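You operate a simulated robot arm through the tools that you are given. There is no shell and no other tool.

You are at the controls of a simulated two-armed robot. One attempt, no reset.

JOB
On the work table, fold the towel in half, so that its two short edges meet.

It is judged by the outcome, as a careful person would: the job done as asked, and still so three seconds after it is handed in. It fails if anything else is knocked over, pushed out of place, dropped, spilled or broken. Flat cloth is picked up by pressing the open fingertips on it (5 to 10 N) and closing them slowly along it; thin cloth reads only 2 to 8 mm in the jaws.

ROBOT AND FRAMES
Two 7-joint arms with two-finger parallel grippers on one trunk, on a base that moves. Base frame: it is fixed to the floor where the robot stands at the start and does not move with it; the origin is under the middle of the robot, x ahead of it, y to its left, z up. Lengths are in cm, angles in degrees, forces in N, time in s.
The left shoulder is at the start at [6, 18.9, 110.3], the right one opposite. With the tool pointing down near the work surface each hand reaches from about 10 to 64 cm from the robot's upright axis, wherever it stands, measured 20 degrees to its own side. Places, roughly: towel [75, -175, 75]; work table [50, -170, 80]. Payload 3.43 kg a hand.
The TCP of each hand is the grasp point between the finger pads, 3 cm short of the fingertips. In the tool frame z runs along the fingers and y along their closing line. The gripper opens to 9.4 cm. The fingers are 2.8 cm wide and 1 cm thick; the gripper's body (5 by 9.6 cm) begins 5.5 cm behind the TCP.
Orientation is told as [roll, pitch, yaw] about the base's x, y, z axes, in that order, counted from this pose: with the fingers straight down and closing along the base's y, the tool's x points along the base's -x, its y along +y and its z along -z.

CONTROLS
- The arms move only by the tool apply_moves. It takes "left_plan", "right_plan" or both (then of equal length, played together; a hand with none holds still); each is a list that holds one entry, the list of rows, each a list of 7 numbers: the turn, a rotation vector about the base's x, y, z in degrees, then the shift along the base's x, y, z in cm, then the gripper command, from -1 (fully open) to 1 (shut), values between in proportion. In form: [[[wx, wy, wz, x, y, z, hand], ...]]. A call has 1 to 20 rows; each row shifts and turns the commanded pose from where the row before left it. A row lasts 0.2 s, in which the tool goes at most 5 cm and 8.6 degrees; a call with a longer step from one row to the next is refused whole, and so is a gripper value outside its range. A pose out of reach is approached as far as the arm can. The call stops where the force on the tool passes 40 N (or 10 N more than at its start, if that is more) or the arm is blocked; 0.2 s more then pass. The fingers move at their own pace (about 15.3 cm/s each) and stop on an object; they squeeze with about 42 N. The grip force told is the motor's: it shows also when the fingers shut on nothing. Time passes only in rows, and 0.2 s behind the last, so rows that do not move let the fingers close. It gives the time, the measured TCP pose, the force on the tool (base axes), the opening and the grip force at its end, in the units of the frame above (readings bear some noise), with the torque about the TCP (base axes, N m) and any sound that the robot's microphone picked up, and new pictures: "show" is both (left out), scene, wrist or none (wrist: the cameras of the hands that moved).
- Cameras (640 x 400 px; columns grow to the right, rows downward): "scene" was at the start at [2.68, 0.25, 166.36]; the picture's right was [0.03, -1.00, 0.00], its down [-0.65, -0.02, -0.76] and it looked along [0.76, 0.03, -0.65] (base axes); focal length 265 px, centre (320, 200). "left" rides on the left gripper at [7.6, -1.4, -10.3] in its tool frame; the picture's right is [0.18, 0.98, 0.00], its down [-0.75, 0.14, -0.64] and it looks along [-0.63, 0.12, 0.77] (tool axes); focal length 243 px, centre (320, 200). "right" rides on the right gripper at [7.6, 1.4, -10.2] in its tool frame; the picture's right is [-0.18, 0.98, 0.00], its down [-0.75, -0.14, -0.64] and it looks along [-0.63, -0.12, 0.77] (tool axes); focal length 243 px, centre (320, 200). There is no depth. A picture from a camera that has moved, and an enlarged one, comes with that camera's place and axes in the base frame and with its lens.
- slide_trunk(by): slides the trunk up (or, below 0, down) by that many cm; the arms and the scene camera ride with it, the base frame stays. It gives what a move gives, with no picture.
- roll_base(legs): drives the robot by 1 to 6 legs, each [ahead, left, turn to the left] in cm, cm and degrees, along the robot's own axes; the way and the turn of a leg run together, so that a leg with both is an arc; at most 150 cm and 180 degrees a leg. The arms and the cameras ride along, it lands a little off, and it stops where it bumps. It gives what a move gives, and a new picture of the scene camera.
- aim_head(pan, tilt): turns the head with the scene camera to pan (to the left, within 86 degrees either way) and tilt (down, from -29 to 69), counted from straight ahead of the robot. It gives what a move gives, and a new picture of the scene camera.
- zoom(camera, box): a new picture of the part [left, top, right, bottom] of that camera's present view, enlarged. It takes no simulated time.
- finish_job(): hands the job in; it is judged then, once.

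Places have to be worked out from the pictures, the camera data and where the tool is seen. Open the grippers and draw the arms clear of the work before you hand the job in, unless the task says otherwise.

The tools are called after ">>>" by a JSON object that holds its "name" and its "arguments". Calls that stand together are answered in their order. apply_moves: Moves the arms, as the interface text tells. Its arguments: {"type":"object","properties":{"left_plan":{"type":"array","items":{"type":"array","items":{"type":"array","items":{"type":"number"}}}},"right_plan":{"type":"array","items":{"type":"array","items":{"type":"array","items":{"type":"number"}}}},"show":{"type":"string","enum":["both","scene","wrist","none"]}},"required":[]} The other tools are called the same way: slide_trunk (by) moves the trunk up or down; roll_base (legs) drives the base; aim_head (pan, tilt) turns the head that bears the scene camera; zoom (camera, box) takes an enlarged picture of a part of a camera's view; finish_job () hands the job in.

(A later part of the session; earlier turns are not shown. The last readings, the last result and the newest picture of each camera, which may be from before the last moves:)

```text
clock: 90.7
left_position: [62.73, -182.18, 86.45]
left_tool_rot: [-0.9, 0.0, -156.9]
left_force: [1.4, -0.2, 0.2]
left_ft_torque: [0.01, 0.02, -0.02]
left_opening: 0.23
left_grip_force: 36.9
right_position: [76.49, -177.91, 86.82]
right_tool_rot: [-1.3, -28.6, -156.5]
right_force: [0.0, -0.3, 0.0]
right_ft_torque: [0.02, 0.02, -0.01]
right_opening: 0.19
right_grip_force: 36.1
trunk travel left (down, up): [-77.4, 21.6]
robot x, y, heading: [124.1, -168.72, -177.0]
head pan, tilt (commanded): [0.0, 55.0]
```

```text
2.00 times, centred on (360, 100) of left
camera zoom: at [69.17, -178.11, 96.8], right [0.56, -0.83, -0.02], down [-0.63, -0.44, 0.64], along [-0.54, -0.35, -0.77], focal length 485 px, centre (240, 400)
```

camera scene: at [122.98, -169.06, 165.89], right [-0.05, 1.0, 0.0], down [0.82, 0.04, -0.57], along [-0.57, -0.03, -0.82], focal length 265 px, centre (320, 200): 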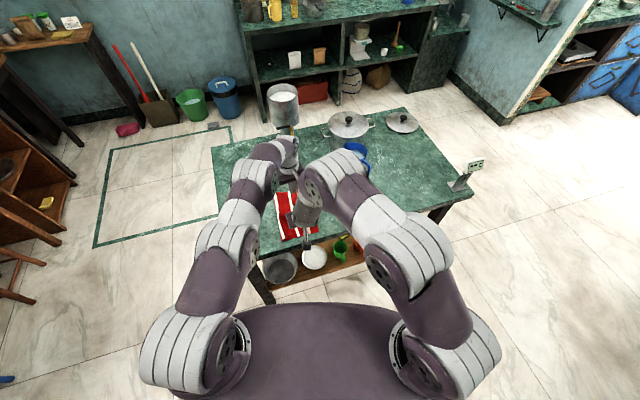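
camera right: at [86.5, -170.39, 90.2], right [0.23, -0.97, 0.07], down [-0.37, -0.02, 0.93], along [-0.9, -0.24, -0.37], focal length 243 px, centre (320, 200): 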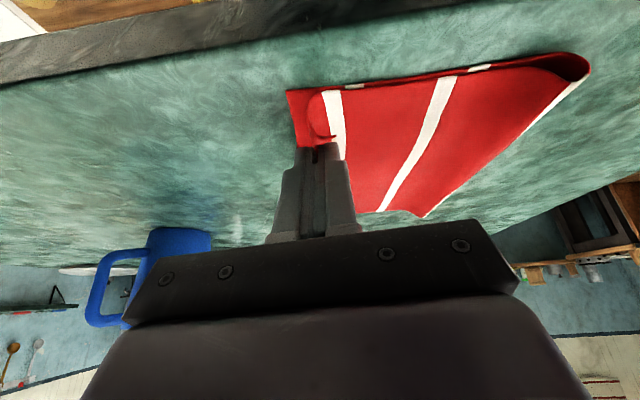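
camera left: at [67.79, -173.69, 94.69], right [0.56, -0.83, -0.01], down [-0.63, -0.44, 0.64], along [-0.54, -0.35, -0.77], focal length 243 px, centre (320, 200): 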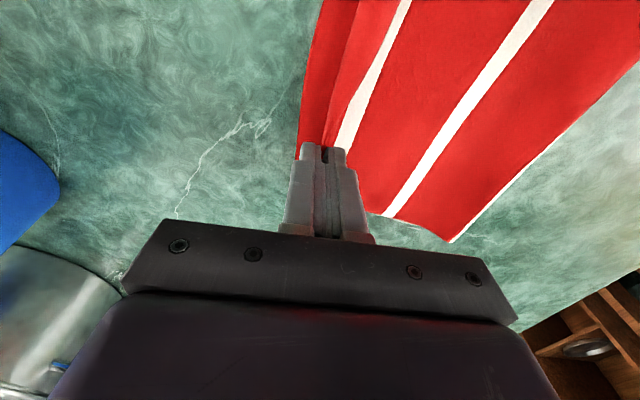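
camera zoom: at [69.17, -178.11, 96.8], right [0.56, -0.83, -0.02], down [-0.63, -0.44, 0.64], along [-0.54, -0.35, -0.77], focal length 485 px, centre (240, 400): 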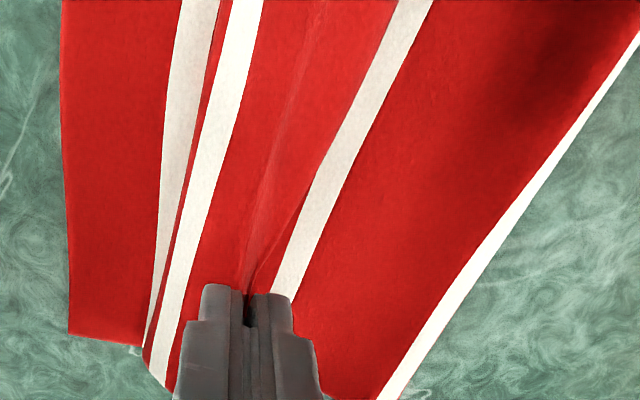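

The top layer already laid on the bottom doesn't come back unless it's lifted off; the crease is about 2 cm short. I'll unfold back up to the vertical once more (further, to p≈204), and descend the same 45° way that gave good stripe alignment before.

>>> {"name": "slide_trunk", "arguments": {"by": 4}}

>>> {"name": "roll_base", "arguments": {"legs": [[-0.93, 3.9, 0]]}}

>>> {"name": "slide_trunk", "arguments": {"by": 4}}

>>> {"name": "roll_base", "arguments": {"legs": [[-0.93, 3.9, 0]]}}

>>> {"name": "slide_trunk", "arguments": {"by": 4}}

>>> {"name": "roll_base", "arguments": {"legs": [[-0.8, 3.4, 0]]}}

>>> {"name": "zoom", "arguments": {"camera": "right", "box": [0, 0, 640, 400]}}

>>> {"name": "zoom", "arguments": {"camera": "left", "box": [0, 0, 640, 400]}}

```text
clock: 91.5
left_position: [62.72, -182.38, 90.42]
left_tool_rot: [-0.9, 0.0, -156.8]
left_force: [-0.6, 0.7, -0.4]
left_ft_torque: [0.03, -0.02, 0.01]
left_opening: 0.23
left_grip_force: 37.1
right_position: [76.35, -177.89, 90.76]
right_tool_rot: [-1.3, -28.6, -156.6]
right_force: [0.6, -0.6, -0.1]
right_ft_torque: [0.02, 0.02, -0.01]
right_opening: 0.19
right_grip_force: 36.2
trunk travel left (down, up): [-81.4, 17.6]
robot x, y, heading: [123.68, -168.8, -176.9]
head pan, tilt (commanded): [0.0, 55.0]
```

```text
clock: 92.4
left_position: [63.79, -185.92, 90.52]
left_tool_rot: [-0.8, 0.1, -156.7]
left_force: [-1.0, 1.1, 0.1]
left_ft_torque: [-0.03, -0.01, 0.0]
left_opening: 0.23
left_grip_force: 36.9
right_position: [77.52, -181.59, 90.72]
right_tool_rot: [-1.2, -28.7, -156.5]
right_force: [-0.2, 0.1, -0.1]
right_ft_torque: [0.0, -0.02, -0.01]
right_opening: 0.2
right_grip_force: 37.1
trunk travel left (down, up): [-81.4, 17.6]
robot x, y, heading: [125.16, -172.62, -177.0]
head pan, tilt (commanded): [0.0, 55.0]
camera scene: at [123.94, -172.25, 168.29], right [-0.05, 1.0, 0.0], down [0.82, 0.04, -0.57], along [-0.57, -0.03, -0.82], focal length 265 px, centre (320, 200)
```

scene: 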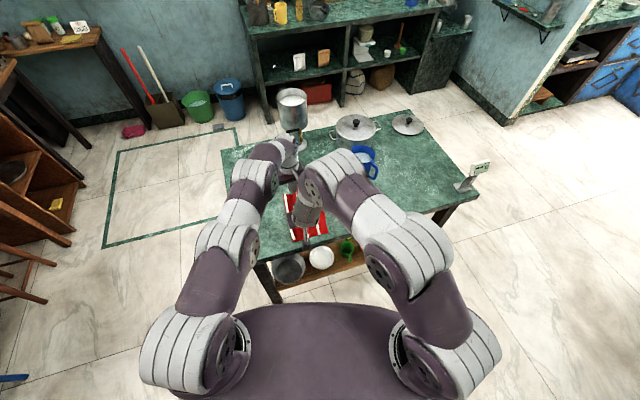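

```text
clock: 93.2
left_position: [63.83, -186.16, 94.45]
left_tool_rot: [-0.9, -0.1, -156.8]
left_force: [-0.3, 0.3, -0.2]
left_ft_torque: [0.04, 0.0, 0.03]
left_opening: 0.24
left_grip_force: 37.1
right_position: [77.6, -181.78, 94.87]
right_tool_rot: [-1.3, -28.6, -156.5]
right_force: [-0.1, 0.1, -0.2]
right_ft_torque: [0.0, 0.02, -0.01]
right_opening: 0.19
right_grip_force: 36.4
trunk travel left (down, up): [-85.4, 13.6]
robot x, y, heading: [124.99, -172.27, -176.8]
head pan, tilt (commanded): [0.0, 55.0]
```

```text
clock: 94.1
left_position: [64.88, -189.49, 94.51]
left_tool_rot: [-0.7, 0.0, -156.9]
left_force: [-0.5, 0.3, -0.7]
left_ft_torque: [-0.02, -0.07, 0.01]
left_opening: 0.22
left_grip_force: 36.9
right_position: [78.71, -185.09, 94.77]
right_tool_rot: [-1.2, -28.6, -156.6]
right_force: [0.0, 0.2, 0.3]
right_ft_torque: [-0.02, 0.0, 0.0]
right_opening: 0.19
right_grip_force: 37.1
trunk travel left (down, up): [-85.4, 13.6]
robot x, y, heading: [126.24, -176.2, -177.1]
head pan, tilt (commanded): [0.0, 55.0]
camera scene: at [125.0, -175.82, 172.29], right [-0.05, 1.0, 0.0], down [0.82, 0.04, -0.57], along [-0.57, -0.03, -0.82], focal length 265 px, centre (320, 200)
```

scene: 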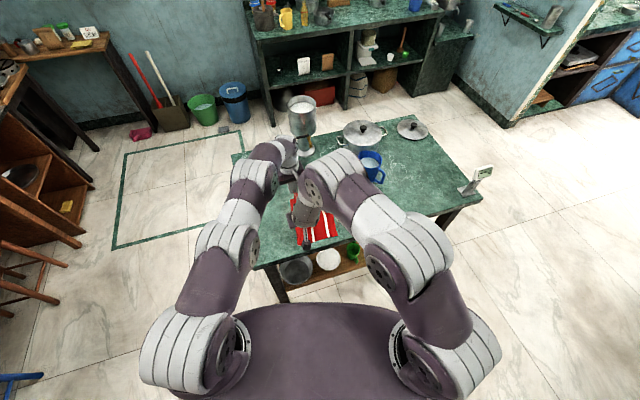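

```text
clock: 95.0
left_position: [64.82, -189.87, 98.41]
left_tool_rot: [-0.9, -0.1, -156.7]
left_force: [-0.4, 0.1, 0.4]
left_ft_torque: [0.03, -0.01, 0.0]
left_opening: 0.22
left_grip_force: 37.5
right_position: [78.7, -185.5, 98.67]
right_tool_rot: [-1.5, -28.6, -156.5]
right_force: [-0.2, -0.1, 0.3]
right_ft_torque: [0.0, -0.01, -0.01]
right_opening: 0.2
right_grip_force: 36.9
trunk travel left (down, up): [-89.4, 9.6]
robot x, y, heading: [126.14, -176.24, -176.9]
head pan, tilt (commanded): [0.0, 55.0]
```

```text
clock: 95.8
left_position: [65.76, -192.41, 98.58]
left_tool_rot: [-0.6, 0.0, -157.0]
left_force: [1.1, 0.7, -0.6]
left_ft_torque: [-0.03, -0.05, -0.02]
left_opening: 0.22
left_grip_force: 36.8
right_position: [79.59, -188.13, 98.88]
right_tool_rot: [-1.1, -28.7, -156.8]
right_force: [0.1, 0.0, -0.4]
right_ft_torque: [-0.01, 0.01, 0.01]
right_opening: 0.16
right_grip_force: 36.4
trunk travel left (down, up): [-89.4, 9.6]
robot x, y, heading: [126.93, -179.45, -177.1]
head pan, tilt (commanded): [0.0, 55.0]
camera scene: at [125.86, -178.75, 176.29], right [-0.05, 1.0, 0.0], down [0.82, 0.04, -0.57], along [-0.57, -0.03, -0.82], focal length 265 px, centre (320, 200)
```

scene: 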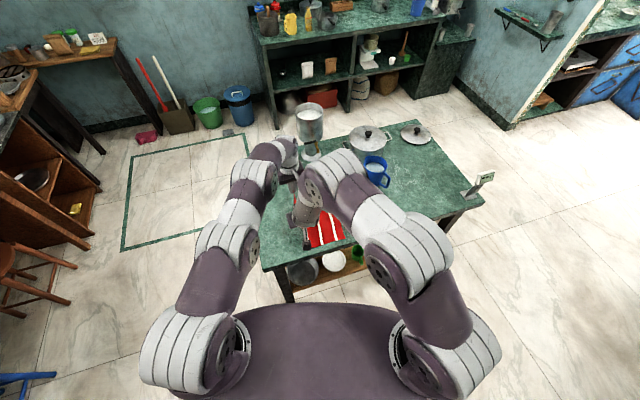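

```text
1.00 times, centred on (320, 200) of right (not enlarged: the box is as wide or as high as the picture)
camera zoom: at [90.95, -185.04, 104.26], right [0.23, -0.97, 0.07], down [-0.38, -0.02, 0.93], along [-0.9, -0.24, -0.37], focal length 243 px, centre (320, 200)
```

zoom: 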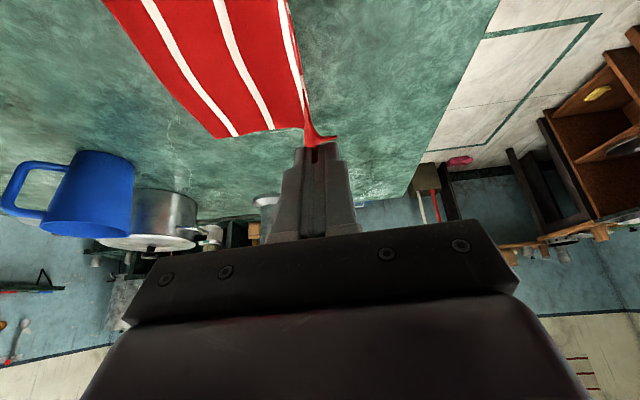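

```text
1.00 times, centred on (320, 200) of left (not enlarged: the box is as wide or as high as the picture)
camera zoom: at [72.21, -188.29, 108.78], right [0.55, -0.83, -0.01], down [-0.64, -0.43, 0.64], along [-0.54, -0.35, -0.77], focal length 243 px, centre (320, 200)
```

zoom: 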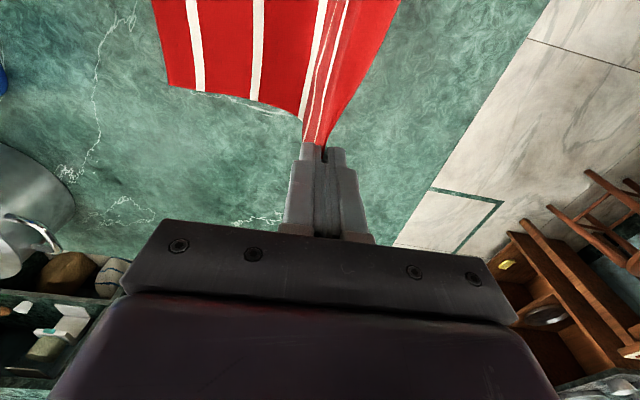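

Back to vertical (p≈203.3, h≈15.2) with the near edge unmoved. Now I'll repeat the good descent, which should end about 1 cm earlier than last time.

>>> {"name": "slide_trunk", "arguments": {"by": -1.8}}

>>> {"name": "roll_base", "arguments": {"legs": [[0.7, -2.95, 0]]}}

>>> {"name": "slide_trunk", "arguments": {"by": -3}}

>>> {"name": "roll_base", "arguments": {"legs": [[0.7, -2.95, 0]]}}

>>> {"name": "slide_trunk", "arguments": {"by": -3}}

>>> {"name": "roll_base", "arguments": {"legs": [[0.7, -2.95, 0]]}}

>>> {"name": "slide_trunk", "arguments": {"by": -2.5}}

>>> {"name": "zoom", "arguments": {"camera": "right", "box": [170, 0, 490, 200]}}

>>> {"name": "zoom", "arguments": {"camera": "left", "box": [200, 0, 520, 200]}}

```text
clock: 96.5
left_position: [65.91, -192.92, 96.69]
left_tool_rot: [-0.9, 0.0, -157.0]
left_force: [0.5, 0.6, -1.0]
left_ft_torque: [0.02, 0.0, 0.0]
left_opening: 0.23
left_grip_force: 37.3
right_position: [79.71, -188.53, 96.92]
right_tool_rot: [-1.2, -28.5, -156.6]
right_force: [0.0, -0.7, 1.0]
right_ft_torque: [0.0, 0.04, 0.01]
right_opening: 0.2
right_grip_force: 36.4
trunk travel left (down, up): [-87.6, 11.4]
robot x, y, heading: [127.1, -179.55, -177.0]
head pan, tilt (commanded): [0.0, 55.0]
```

```text
clock: 97.3
left_position: [64.98, -190.31, 96.64]
left_tool_rot: [-1.2, 0.0, -157.0]
left_force: [0.3, -1.1, 0.4]
left_ft_torque: [0.05, -0.02, -0.03]
left_opening: 0.23
left_grip_force: 36.5
right_position: [78.99, -185.99, 97.08]
right_tool_rot: [-1.6, -28.6, -156.4]
right_force: [0.4, -0.8, 0.8]
right_ft_torque: [0.05, 0.01, -0.02]
right_opening: 0.21
right_grip_force: 36.7
trunk travel left (down, up): [-87.6, 11.4]
robot x, y, heading: [126.28, -176.53, -177.0]
head pan, tilt (commanded): [0.0, 55.0]
camera scene: at [125.47, -177.36, 174.49], right [-0.05, 1.0, 0.0], down [0.82, 0.04, -0.57], along [-0.57, -0.03, -0.82], focal length 265 px, centre (320, 200)
```

scene: 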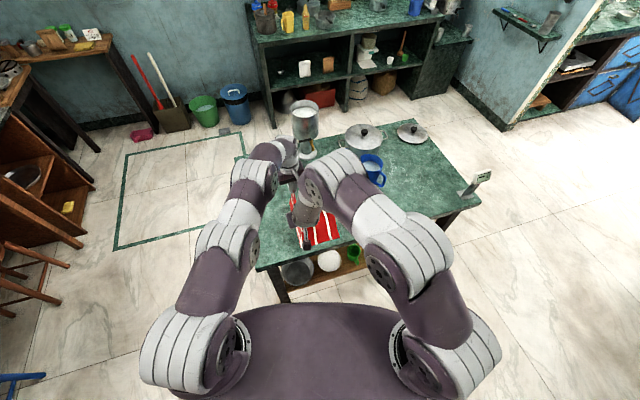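

```text
clock: 98.0
left_position: [64.96, -189.91, 93.61]
left_tool_rot: [-0.8, 0.0, -156.9]
left_force: [1.4, -0.2, 0.2]
left_ft_torque: [0.02, -0.01, -0.03]
left_opening: 0.24
left_grip_force: 36.7
right_position: [78.9, -185.44, 93.96]
right_tool_rot: [-1.1, -28.6, -156.6]
right_force: [-0.2, 0.1, 0.4]
right_ft_torque: [0.0, 0.0, 0.01]
right_opening: 0.19
right_grip_force: 36.3
trunk travel left (down, up): [-84.6, 14.4]
robot x, y, heading: [126.59, -176.35, -176.8]
head pan, tilt (commanded): [0.0, 55.0]
```

```text
clock: 98.9
left_position: [64.23, -187.53, 93.58]
left_tool_rot: [-1.1, 0.0, -156.8]
left_force: [0.9, -0.4, -0.7]
left_ft_torque: [0.03, 0.04, 0.0]
left_opening: 0.22
left_grip_force: 37.6
right_position: [78.05, -183.12, 94.1]
right_tool_rot: [-1.7, -28.6, -156.3]
right_force: [-0.2, -0.3, -0.8]
right_ft_torque: [0.06, 0.04, 0.0]
right_opening: 0.22
right_grip_force: 36.8
trunk travel left (down, up): [-84.6, 14.4]
robot x, y, heading: [125.47, -173.35, -177.1]
head pan, tilt (commanded): [0.0, 55.0]
camera scene: at [124.58, -174.37, 171.49], right [-0.05, 1.0, 0.0], down [0.82, 0.04, -0.57], along [-0.57, -0.03, -0.82], focal length 265 px, centre (320, 200)
```

scene: 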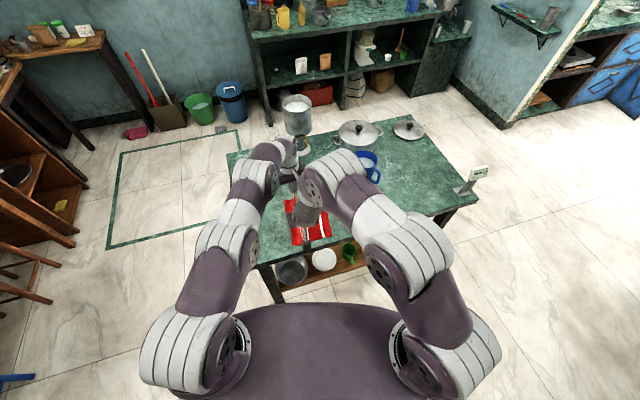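

```text
clock: 99.6
left_position: [64.1, -186.99, 90.61]
left_tool_rot: [-0.7, 0.0, -156.9]
left_force: [0.2, 0.3, 0.2]
left_ft_torque: [0.0, 0.0, 0.0]
left_opening: 0.23
left_grip_force: 37.4
right_position: [77.85, -182.75, 91.0]
right_tool_rot: [-1.1, -28.6, -156.6]
right_force: [0.2, -0.3, 0.5]
right_ft_torque: [-0.02, 0.0, 0.0]
right_opening: 0.2
right_grip_force: 36.9
trunk travel left (down, up): [-81.6, 17.4]
robot x, y, heading: [125.51, -173.72, -176.7]
head pan, tilt (commanded): [0.0, 55.0]
```

```text
clock: 100.5
left_position: [63.34, -184.63, 90.68]
left_tool_rot: [-1.1, 0.1, -156.7]
left_force: [-0.1, -0.3, 0.9]
left_ft_torque: [0.06, 0.02, -0.02]
left_opening: 0.25
left_grip_force: 37.1
right_position: [77.34, -180.22, 90.96]
right_tool_rot: [-1.4, -28.6, -156.4]
right_force: [-0.2, -0.8, 0.6]
right_ft_torque: [0.0, 0.02, -0.02]
right_opening: 0.2
right_grip_force: 36.7
trunk travel left (down, up): [-81.6, 17.4]
robot x, y, heading: [124.44, -170.84, -176.8]
head pan, tilt (commanded): [0.0, 55.0]
camera scene: at [123.71, -171.36, 168.49], right [-0.05, 1.0, 0.0], down [0.82, 0.04, -0.57], along [-0.57, -0.03, -0.82], focal length 265 px, centre (320, 200)
```

scene: 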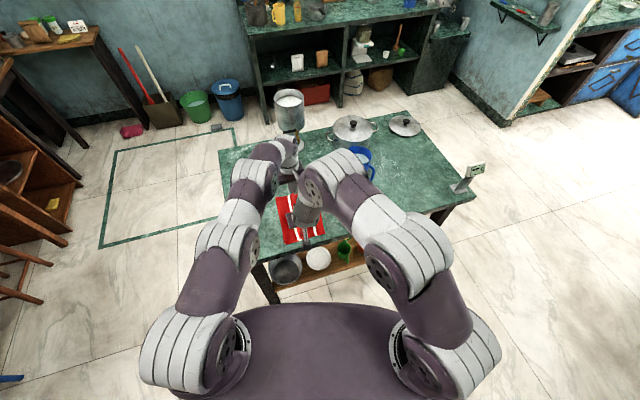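

```text
clock: 101.2
left_position: [63.4, -184.23, 88.15]
left_tool_rot: [-0.8, 0.0, -156.8]
left_force: [0.2, 0.5, 0.7]
left_ft_torque: [-0.02, -0.02, 0.0]
left_opening: 0.24
left_grip_force: 36.5
right_position: [77.24, -179.95, 88.53]
right_tool_rot: [-1.2, -28.7, -156.5]
right_force: [0.2, 0.0, -0.7]
right_ft_torque: [-0.02, 0.02, 0.02]
right_opening: 0.19
right_grip_force: 37.1
trunk travel left (down, up): [-79.1, 19.9]
robot x, y, heading: [124.56, -170.94, -177.0]
head pan, tilt (commanded): [0.0, 55.0]
```

```text
2.00 times, centred on (330, 100) of right
camera zoom: at [88.6, -176.85, 94.0], right [0.23, -0.97, 0.07], down [-0.37, -0.02, 0.93], along [-0.9, -0.24, -0.37], focal length 485 px, centre (300, 400)
```

zoom: 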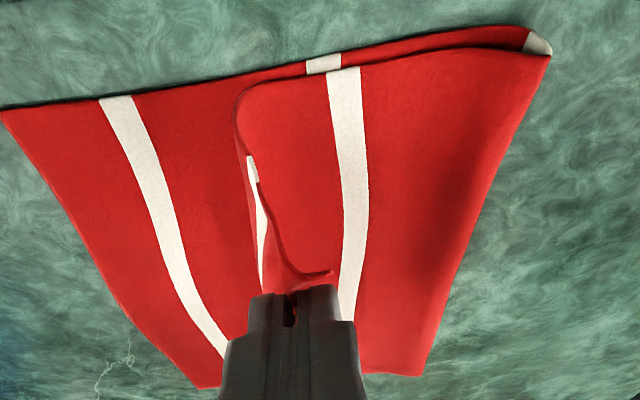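

```text
2.00 times, centred on (360, 100) of left
camera zoom: at [69.84, -180.16, 98.52], right [0.56, -0.83, -0.01], down [-0.63, -0.44, 0.64], along [-0.54, -0.35, -0.77], focal length 485 px, centre (240, 400)
```

zoom: 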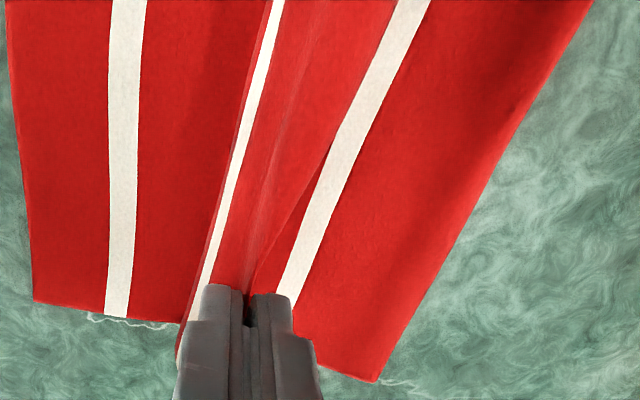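

Stripes are nearly perfectly aligned now (top second stripe right over the bottom's matching stripe, middle stripe at the crease). I'll make two more fine steps.

>>> {"name": "roll_base", "arguments": {"legs": [[0.35, -1.5, 0]]}}

>>> {"name": "slide_trunk", "arguments": {"by": -1.4}}

>>> {"name": "zoom", "arguments": {"camera": "right", "box": [170, 0, 490, 200]}}

>>> {"name": "zoom", "arguments": {"camera": "left", "box": [200, 0, 520, 200]}}

```text
clock: 102.0
left_position: [62.96, -183.19, 88.2]
left_tool_rot: [-1.0, 0.1, -156.8]
left_force: [0.0, 0.2, 0.1]
left_ft_torque: [0.04, 0.01, 0.01]
left_opening: 0.21
left_grip_force: 36.7
right_position: [76.88, -178.72, 88.4]
right_tool_rot: [-1.4, -28.5, -156.5]
right_force: [0.4, -0.5, -0.1]
right_ft_torque: [0.02, 0.01, -0.01]
right_opening: 0.2
right_grip_force: 36.8
trunk travel left (down, up): [-79.1, 19.9]
robot x, y, heading: [124.16, -169.74, -177.1]
head pan, tilt (commanded): [0.0, 55.0]
camera scene: at [123.28, -169.78, 165.99], right [-0.05, 1.0, 0.0], down [0.82, 0.05, -0.57], along [-0.57, -0.03, -0.82], focal length 265 px, centre (320, 200)
```

scene: 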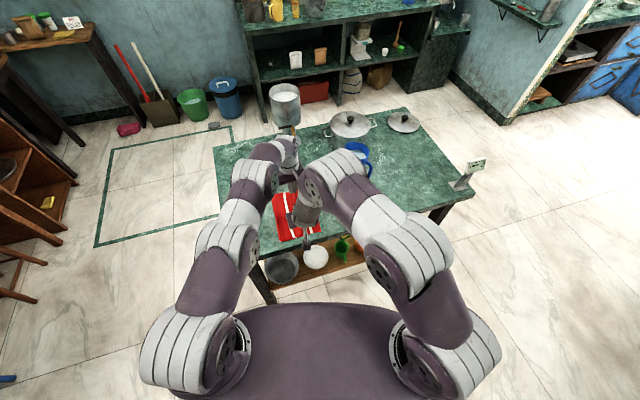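

```text
clock: 102.6
left_position: [62.9, -182.9, 86.8]
left_tool_rot: [-0.9, -0.1, -156.8]
left_force: [0.8, 0.3, -0.7]
left_ft_torque: [0.0, -0.02, -0.03]
left_opening: 0.24
left_grip_force: 37.0
right_position: [76.85, -178.6, 87.11]
right_tool_rot: [-1.2, -28.6, -156.4]
right_force: [-0.7, 0.1, -0.4]
right_ft_torque: [0.04, 0.03, -0.01]
right_opening: 0.21
right_grip_force: 36.4
trunk travel left (down, up): [-77.7, 21.3]
robot x, y, heading: [124.19, -169.29, -177.0]
head pan, tilt (commanded): [0.0, 55.0]
```

```text
2.00 times, centred on (330, 100) of right
camera zoom: at [88.2, -175.48, 92.6], right [0.24, -0.97, 0.07], down [-0.37, -0.02, 0.93], along [-0.9, -0.24, -0.37], focal length 485 px, centre (300, 400)
```

zoom: 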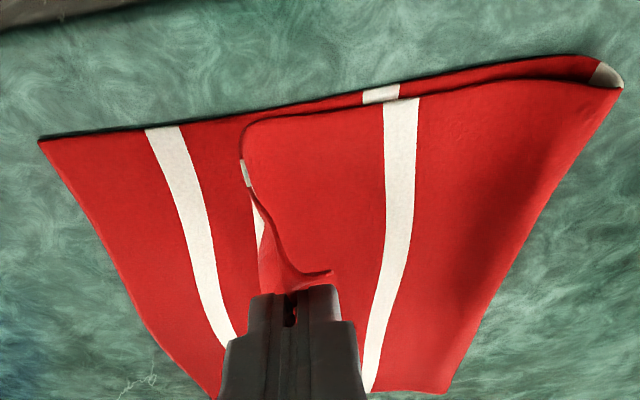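

```text
2.00 times, centred on (360, 100) of left
camera zoom: at [69.43, -178.82, 97.11], right [0.56, -0.83, -0.02], down [-0.63, -0.44, 0.64], along [-0.54, -0.35, -0.77], focal length 485 px, centre (240, 400)
```

zoom: 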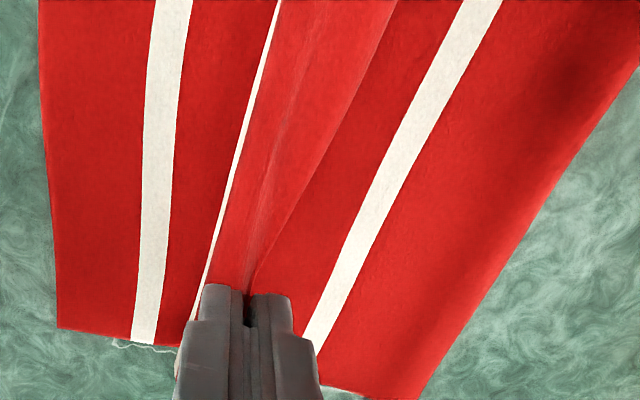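

Alignment holds (about 0–1 cm). Now I'll move 1.8 cm further at the same height so the standing strip leans outward, without pulling the laid part.

>>> {"name": "roll_base", "arguments": {"legs": [[0.42, -1.85, 0]]}}

>>> {"name": "zoom", "arguments": {"camera": "right", "box": [170, 0, 490, 200]}}

>>> {"name": "zoom", "arguments": {"camera": "left", "box": [200, 0, 520, 200]}}

```text
clock: 103.4
left_position: [62.42, -181.33, 86.88]
left_tool_rot: [-1.0, 0.0, -156.7]
left_force: [0.9, 0.0, -0.8]
left_ft_torque: [0.06, 0.01, 0.0]
left_opening: 0.24
left_grip_force: 37.2
right_position: [76.29, -177.02, 87.03]
right_tool_rot: [-1.4, -28.6, -156.3]
right_force: [-0.2, -0.3, 0.2]
right_ft_torque: [0.03, -0.01, -0.02]
right_opening: 0.19
right_grip_force: 37.0
trunk travel left (down, up): [-77.7, 21.3]
robot x, y, heading: [124.09, -167.66, -176.8]
head pan, tilt (commanded): [0.0, 55.0]
camera scene: at [122.75, -167.93, 164.59], right [-0.05, 1.0, 0.0], down [0.82, 0.04, -0.57], along [-0.57, -0.03, -0.82], focal length 265 px, centre (320, 200)
```

scene: 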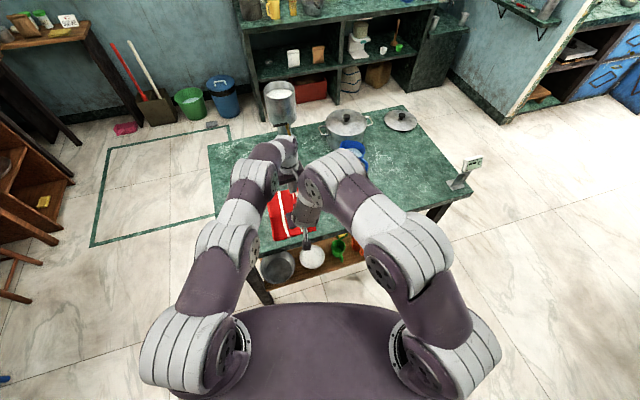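

```text
2.00 times, centred on (330, 100) of right
camera zoom: at [87.75, -173.87, 92.61], right [0.24, -0.97, 0.07], down [-0.37, -0.03, 0.93], along [-0.9, -0.24, -0.37], focal length 485 px, centre (300, 400)
```

zoom: 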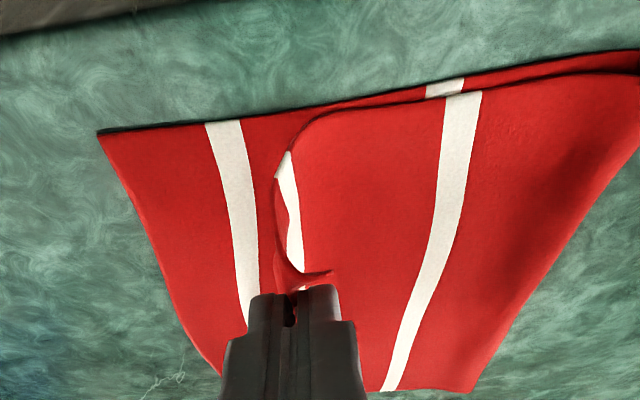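

```text
2.00 times, centred on (360, 100) of left
camera zoom: at [68.98, -177.24, 97.12], right [0.56, -0.83, -0.02], down [-0.63, -0.44, 0.64], along [-0.54, -0.35, -0.77], focal length 485 px, centre (240, 400)
```

zoom: 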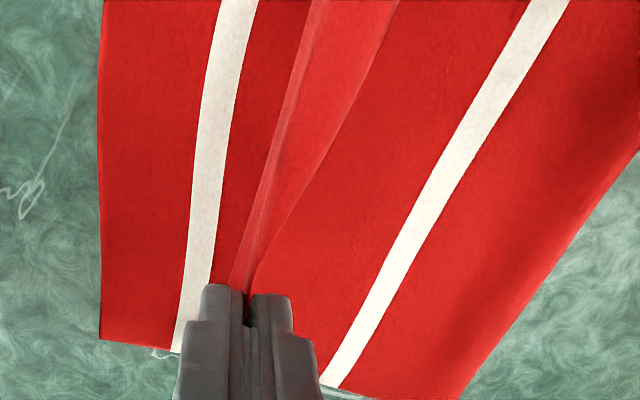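

The strip now leans outward with its outer face up, and stripes are still aligned. I'll release both hands by opening fully so the edge falls outward onto the near edge.

>>> {"name": "apply_moves", "arguments": {"left_plan": [[[0, 0, 0, 0, 0, 0, -1], [0, 0, 0, 0, 0, 0, -1], [0, 0, 0, 0, 0, 0, -1], [0, 0, 0, 0, 0, 0, -1], [0, 0, 0, 0, 0, 0, -1]]], "right_plan": [[[0, 0, 0, 0, 0, 0, -1], [0, 0, 0, 0, 0, 0, -1], [0, 0, 0, 0, 0, 0, -1], [0, 0, 0, 0, 0, 0, -1], [0, 0, 0, 0, 0, 0, -1]]], "show": "both"}}

>>> {"name": "zoom", "arguments": {"camera": "right", "box": [170, 0, 490, 200]}}

>>> {"name": "zoom", "arguments": {"camera": "left", "box": [200, 0, 520, 200]}}

```text
clock: 104.6
left_position: [62.5, -181.18, 86.72]
left_tool_rot: [-0.9, 0.0, -156.7]
left_force: [-0.9, 0.7, 0.2]
left_ft_torque: [0.01, 0.0, 0.03]
left_opening: 9.4
left_grip_force: 0.1
right_position: [76.19, -176.77, 87.15]
right_tool_rot: [-1.4, -28.6, -156.4]
right_force: [-0.4, 0.1, -0.2]
right_ft_torque: [-0.03, 0.03, 0.02]
right_opening: 9.41
right_grip_force: 0.1
trunk travel left (down, up): [-77.7, 21.3]
robot x, y, heading: [123.58, -167.51, -176.8]
head pan, tilt (commanded): [0.0, 55.0]
camera scene: at [122.66, -167.58, 164.59], right [-0.05, 1.0, 0.0], down [0.82, 0.04, -0.57], along [-0.57, -0.03, -0.82], focal length 265 px, centre (320, 200)
camera right: at [87.7, -173.69, 92.6], right [0.24, -0.97, 0.07], down [-0.37, -0.02, 0.93], along [-0.9, -0.24, -0.37], focal length 243 px, centre (320, 200)
camera left: at [68.92, -177.04, 97.11], right [0.56, -0.83, -0.01], down [-0.63, -0.44, 0.64], along [-0.54, -0.35, -0.77], focal length 243 px, centre (320, 200)
```

scene: 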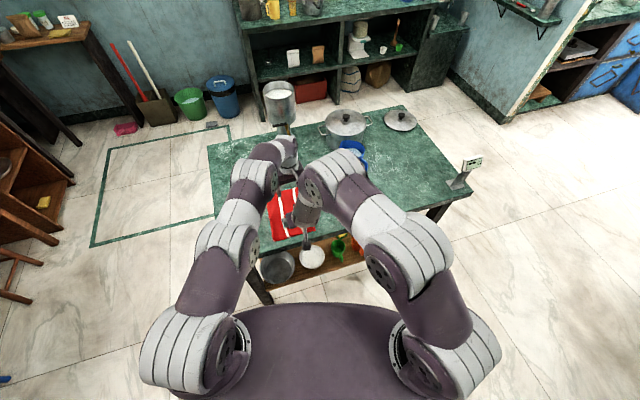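
right: 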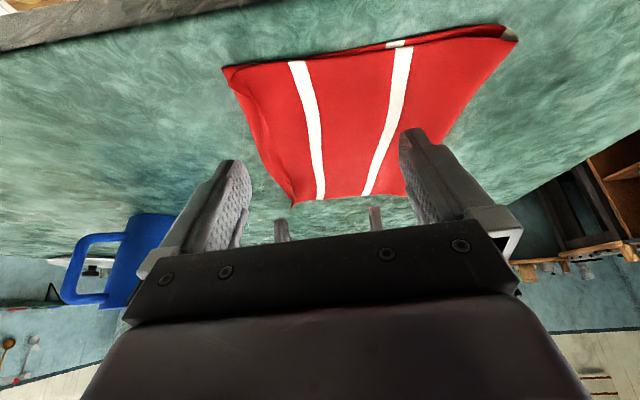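
left: 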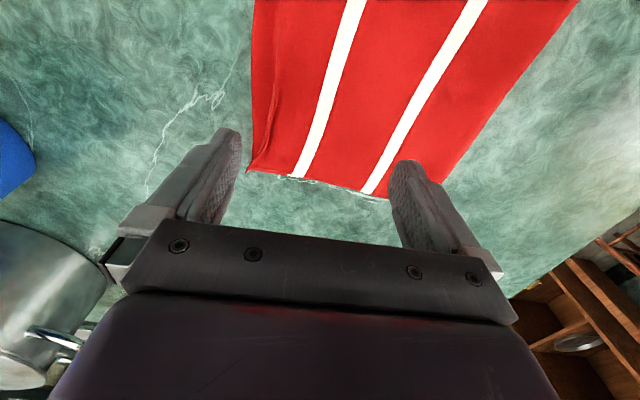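

```text
2.00 times, centred on (330, 100) of right
camera zoom: at [87.7, -173.69, 92.6], right [0.24, -0.97, 0.07], down [-0.37, -0.02, 0.93], along [-0.9, -0.24, -0.37], focal length 485 px, centre (300, 400)
```

zoom: 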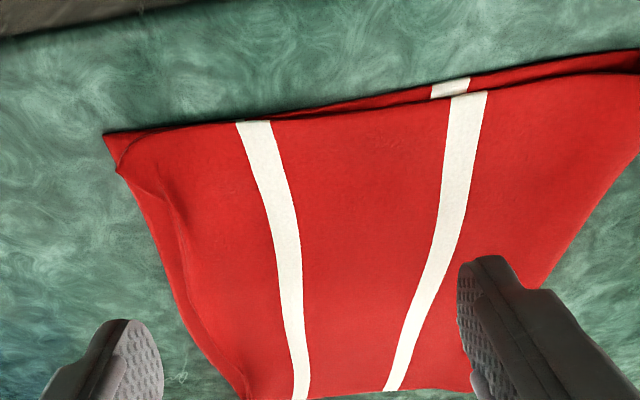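

```text
2.00 times, centred on (360, 100) of left
camera zoom: at [68.92, -177.04, 97.11], right [0.56, -0.83, -0.01], down [-0.63, -0.44, 0.64], along [-0.54, -0.35, -0.77], focal length 485 px, centre (240, 400)
```

zoom: 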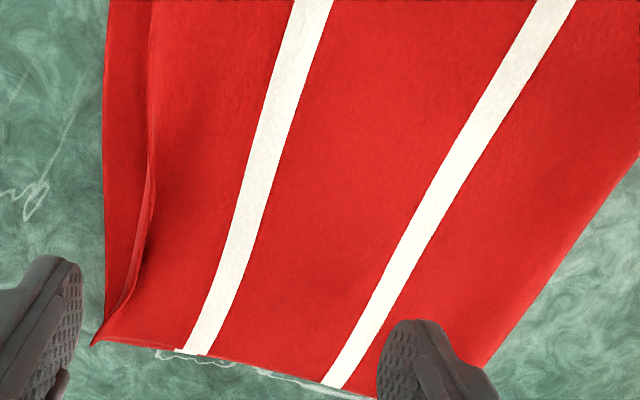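

The edge fell outward and lies almost exactly on the near edge, with just a slight upturned lip where it was pinched. I'll raise the hands straight up and look.

>>> {"name": "slide_trunk", "arguments": {"by": 10}}

>>> {"name": "zoom", "arguments": {"camera": "left", "box": [0, 0, 640, 400]}}

>>> {"name": "zoom", "arguments": {"camera": "right", "box": [0, 0, 640, 400]}}

```text
clock: 105.9
left_position: [62.47, -181.18, 96.86]
left_tool_rot: [-0.9, -0.1, -156.8]
left_force: [0.1, -0.6, -0.3]
left_ft_torque: [-0.02, -0.01, 0.01]
left_opening: 9.41
left_grip_force: 0.0
right_position: [76.19, -176.87, 97.06]
right_tool_rot: [-1.2, -28.5, -156.4]
right_force: [0.1, -0.3, 0.6]
right_ft_torque: [0.03, -0.02, 0.02]
right_opening: 9.4
right_grip_force: 0.2
trunk travel left (down, up): [-87.7, 11.3]
robot x, y, heading: [123.86, -167.57, -177.0]
head pan, tilt (commanded): [0.0, 55.0]
```

```text
1.00 times, centred on (320, 200) of left (not enlarged: the box is as wide or as high as the picture)
camera zoom: at [68.92, -177.07, 107.09], right [0.56, -0.83, -0.02], down [-0.63, -0.44, 0.64], along [-0.54, -0.35, -0.77], focal length 243 px, centre (320, 200)
```

zoom: 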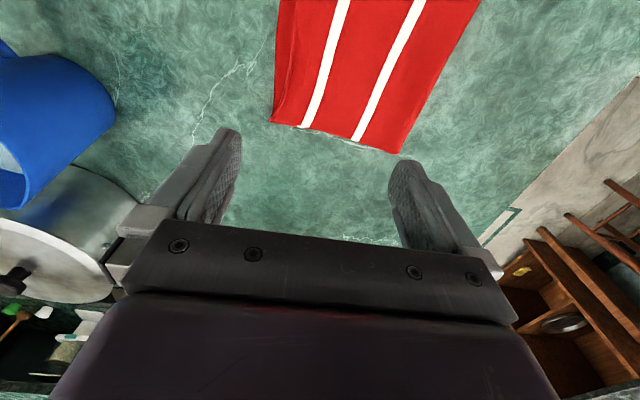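

```text
1.00 times, centred on (320, 200) of right (not enlarged: the box is as wide or as high as the picture)
camera zoom: at [87.69, -173.72, 102.59], right [0.24, -0.97, 0.07], down [-0.37, -0.03, 0.93], along [-0.9, -0.24, -0.37], focal length 243 px, centre (320, 200)
```

zoom: 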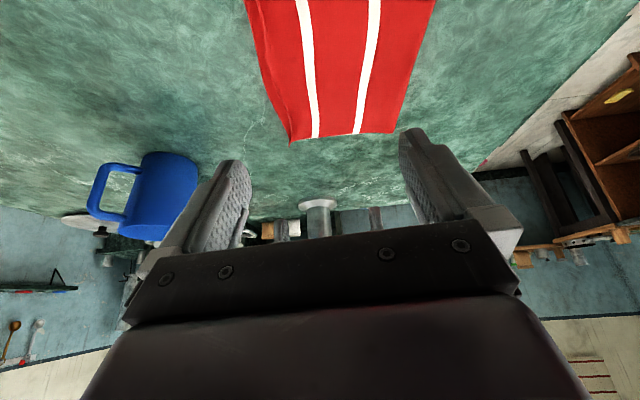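

Hands are clear above. I'll back the base away from the table to get an unobstructed scene view of the towel.

>>> {"name": "roll_base", "arguments": {"legs": [[-28, 0, 0]]}}

>>> {"name": "aim_head", "arguments": {"pan": 8, "tilt": 45}}

>>> {"name": "zoom", "arguments": {"camera": "scene", "box": [240, 120, 400, 220]}}

```text
clock: 107.8
left_position: [90.22, -179.85, 96.83]
left_tool_rot: [-0.8, 0.2, -156.6]
left_force: [1.2, 0.1, 0.5]
left_ft_torque: [0.01, 0.0, 0.0]
left_opening: 9.4
left_grip_force: 0.0
right_position: [104.22, -175.46, 97.1]
right_tool_rot: [-1.3, -28.6, -156.3]
right_force: [0.3, 0.0, -0.9]
right_ft_torque: [0.02, 0.02, -0.03]
right_opening: 9.39
right_grip_force: 0.0
trunk travel left (down, up): [-87.7, 11.3]
robot x, y, heading: [151.72, -166.23, -176.9]
head pan, tilt (commanded): [0.0, 55.0]
camera scene: at [150.38, -166.12, 174.59], right [-0.06, 1.0, 0.0], down [0.82, 0.05, -0.57], along [-0.57, -0.03, -0.82], focal length 265 px, centre (320, 200)
```

scene: 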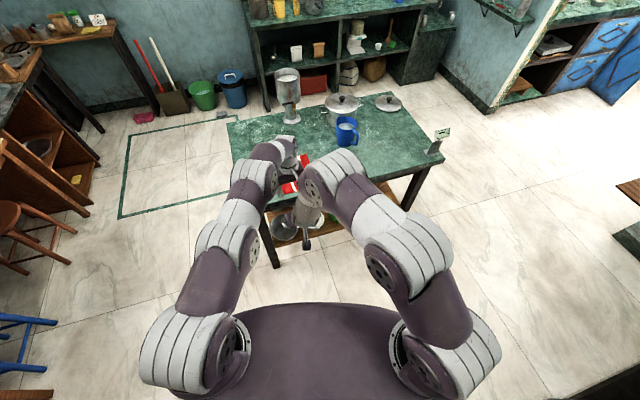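

```text
clock: 108.6
left_position: [90.44, -179.8, 96.78]
left_tool_rot: [-1.0, 0.0, -156.5]
left_force: [0.5, -0.6, 0.3]
left_ft_torque: [-0.01, 0.02, 0.0]
left_opening: 9.4
left_grip_force: 0.2
right_position: [104.29, -175.4, 97.12]
right_tool_rot: [-1.3, -28.7, -156.4]
right_force: [-0.3, -0.6, -0.3]
right_ft_torque: [0.0, 0.02, 0.05]
right_opening: 9.41
right_grip_force: 0.0
trunk travel left (down, up): [-87.7, 11.3]
robot x, y, heading: [151.45, -165.85, -177.0]
head pan, tilt (commanded): [8.0, 45.0]
camera scene: at [149.85, -167.27, 175.93], right [-0.19, 0.98, 0.0], down [0.69, 0.14, -0.71], along [-0.69, -0.14, -0.71], focal length 265 px, centre (320, 200)
```

scene: 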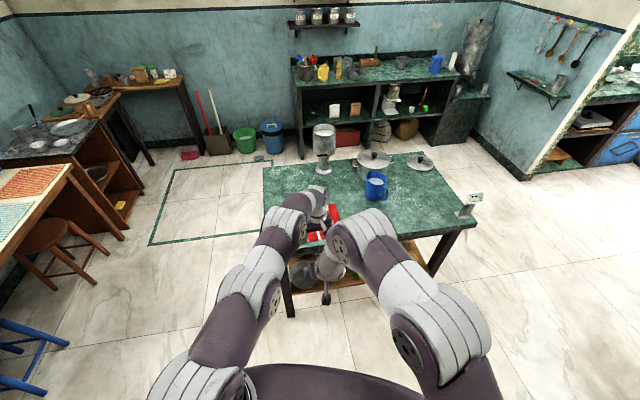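

```text
4.00 times, centred on (320, 170) of scene
camera zoom: at [149.85, -167.27, 175.93], right [-0.19, 0.98, 0.0], down [0.69, 0.14, -0.71], along [-0.69, -0.14, -0.71], focal length 1060 px, centre (320, 320)
```

zoom: 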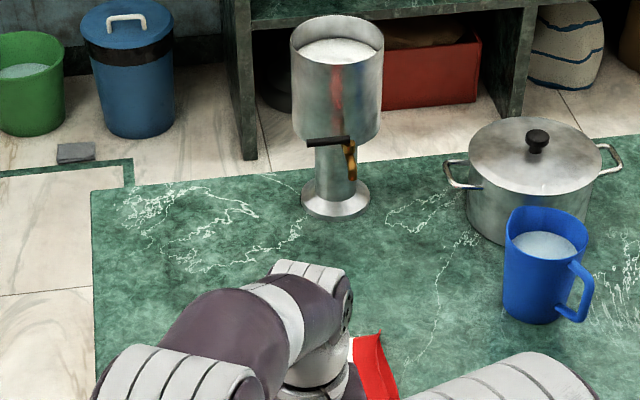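

The arms block the view; I'll spread the hands apart (left hand to the left, right hand to the right), both still clear of the table's objects.

>>> {"name": "apply_moves", "arguments": {"left_plan": [[[0, 0, 0, 1.0, -4, 1, -1], [0, 0, 0, 1.0, -4, 1, -1], [0, 0, 0, 1.0, -4, 1, -1], [0, 0, 0, 1.0, -4, 1, -1], [0, 0, 0, 0, -4, 0, -1]]], "right_plan": [[[0, 0, 0, 0, 4, 1, -1], [0, 0, 0, 0, 4, 1, -1], [0, 0, 0, 0, 4, 1, -1], [0, 0, 0, 0, 4, 1, -1], [0, 0, 0, 0, 4, 0, -1]]], "show": "scene"}}

>>> {"name": "zoom", "arguments": {"camera": "scene", "box": [240, 150, 440, 275]}}

```text
clock: 109.8
left_position: [94.2, -199.78, 100.8]
left_tool_rot: [-1.0, 0.1, -156.6]
left_force: [-0.4, -1.1, 0.0]
left_ft_torque: [0.04, -0.03, 0.02]
left_opening: 9.38
left_grip_force: 0.1
right_position: [104.02, -155.46, 101.01]
right_tool_rot: [-1.4, -28.5, -156.2]
right_force: [0.3, 0.2, -0.8]
right_ft_torque: [-0.03, 0.0, 0.0]
right_opening: 9.38
right_grip_force: 0.0
trunk travel left (down, up): [-87.7, 11.3]
robot x, y, heading: [151.53, -166.27, -176.7]
head pan, tilt (commanded): [8.0, 45.0]
camera scene: at [149.68, -167.28, 175.93], right [-0.19, 0.98, 0.0], down [0.69, 0.14, -0.71], along [-0.69, -0.14, -0.71], focal length 265 px, centre (320, 200)
```

scene: 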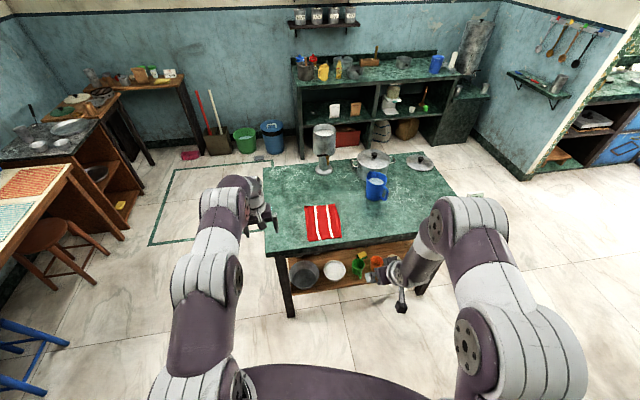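

```text
3.20 times, centred on (340, 212) of scene
camera zoom: at [149.68, -167.28, 175.93], right [-0.19, 0.98, 0.0], down [0.69, 0.14, -0.71], along [-0.69, -0.14, -0.71], focal length 848 px, centre (256, 160)
```

zoom: 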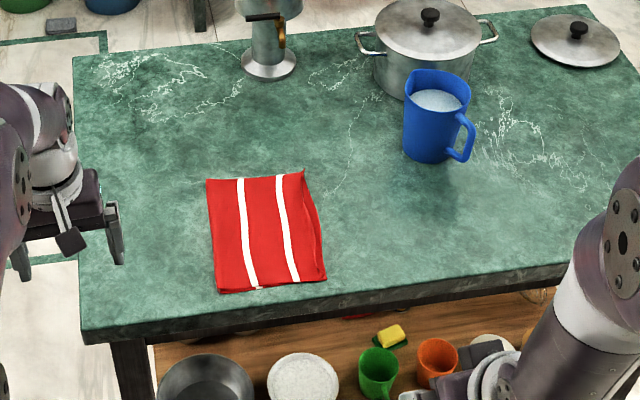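

>>> {"name": "zoom", "arguments": {"camera": "scene", "box": [296, 196, 352, 246]}}

```text
8.00 times, centred on (324, 221) of scene
camera zoom: at [149.68, -167.28, 175.93], right [-0.19, 0.98, 0.0], down [0.69, 0.14, -0.71], along [-0.69, -0.14, -0.71], focal length 2120 px, centre (288, 32)
```

zoom: 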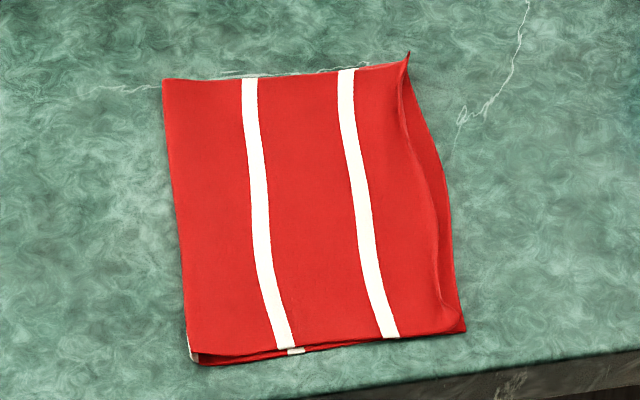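

The towel is folded neatly; corners match well, but the middle of the top edge curls up and sits ~1.5 cm inside. I'll iron that lip flat with the left hand's closed fingertips. First I return to the table (shifted slightly right to give the left arm good reach).

>>> {"name": "roll_base", "arguments": {"legs": [[27, -8, 0]]}}

>>> {"name": "apply_moves", "arguments": {"left_plan": [[[0, 0, 0, 0, 3, -0.5, 1], [0, 0, 0, 0, 3, -0.5, 1], [0, 0, 0, 0, 3, -0.5, 1], [0, 0, 0, 0, 3, -0.5, 1], [0, 0, 0, 0, 3, -0.5, 1], [0, 0, 0, 0, 0, 0, 1]]], "show": "both"}}

```text
clock: 111.7
left_position: [66.86, -193.25, 100.9]
left_tool_rot: [-1.0, 0.0, -156.7]
left_force: [0.6, 0.5, 0.2]
left_ft_torque: [0.0, -0.01, -0.02]
left_opening: 9.38
left_grip_force: 0.0
right_position: [76.58, -149.01, 101.03]
right_tool_rot: [-1.3, -28.6, -156.3]
right_force: [-0.5, -0.2, -0.7]
right_ft_torque: [0.01, 0.02, 0.0]
right_opening: 9.39
right_grip_force: 0.1
trunk travel left (down, up): [-87.7, 11.3]
robot x, y, heading: [124.13, -159.27, -176.9]
head pan, tilt (commanded): [8.0, 45.0]
camera scene: at [122.43, -160.85, 175.94], right [-0.19, 0.98, 0.0], down [0.69, 0.14, -0.71], along [-0.69, -0.14, -0.71], focal length 265 px, centre (320, 200)
```

scene: 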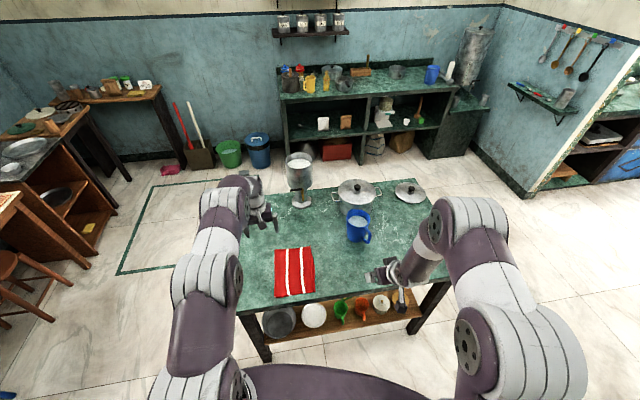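

```text
clock: 113.1
left_position: [66.78, -178.36, 98.23]
left_tool_rot: [-0.9, 0.1, -156.5]
left_force: [0.2, 0.5, -0.9]
left_ft_torque: [-0.01, 0.0, 0.02]
left_opening: 0.03
left_grip_force: 33.1
right_position: [76.62, -149.04, 101.0]
right_tool_rot: [-1.4, -28.6, -156.4]
right_force: [0.6, -1.1, 0.3]
right_ft_torque: [-0.01, -0.03, 0.05]
right_opening: 9.39
right_grip_force: 0.1
trunk travel left (down, up): [-87.7, 11.3]
robot x, y, heading: [123.75, -159.14, -176.8]
head pan, tilt (commanded): [8.0, 45.0]
camera scene: at [122.27, -160.9, 175.93], right [-0.19, 0.98, 0.0], down [0.69, 0.14, -0.71], along [-0.69, -0.14, -0.71], focal length 265 px, centre (320, 200)
camera left: at [73.26, -174.24, 108.68], right [0.56, -0.83, -0.02], down [-0.63, -0.44, 0.64], along [-0.54, -0.35, -0.77], focal length 243 px, centre (320, 200)
```

scene: 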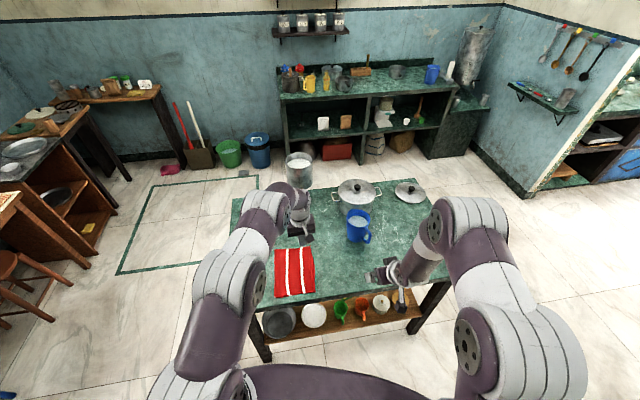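
left: 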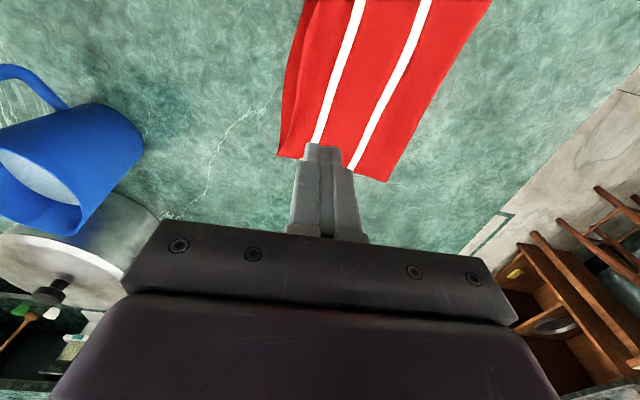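

The scene camera has a clear view now; I'll zoom in on the folded towel and the lip.

>>> {"name": "zoom", "arguments": {"camera": "scene", "box": [255, 230, 335, 305]}}

>>> {"name": "zoom", "arguments": {"camera": "left", "box": [250, 0, 510, 200]}}

```text
5.33 times, centred on (295, 268) of scene
camera zoom: at [122.27, -160.9, 175.93], right [-0.19, 0.98, 0.0], down [0.69, 0.14, -0.71], along [-0.69, -0.14, -0.71], focal length 1414 px, centre (453, -160)
```

zoom: 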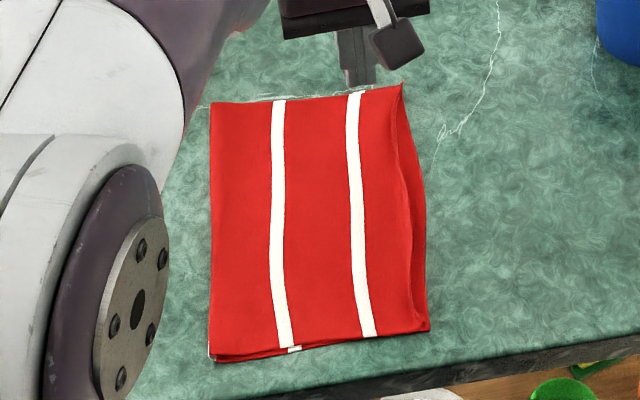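

```text
2.00 times, centred on (380, 100) of left
camera zoom: at [73.26, -174.24, 108.68], right [0.56, -0.83, -0.02], down [-0.63, -0.44, 0.64], along [-0.54, -0.35, -0.77], focal length 485 px, centre (200, 400)
```

zoom: 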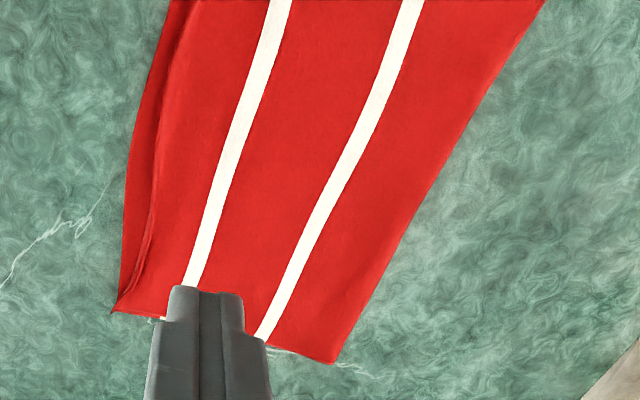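

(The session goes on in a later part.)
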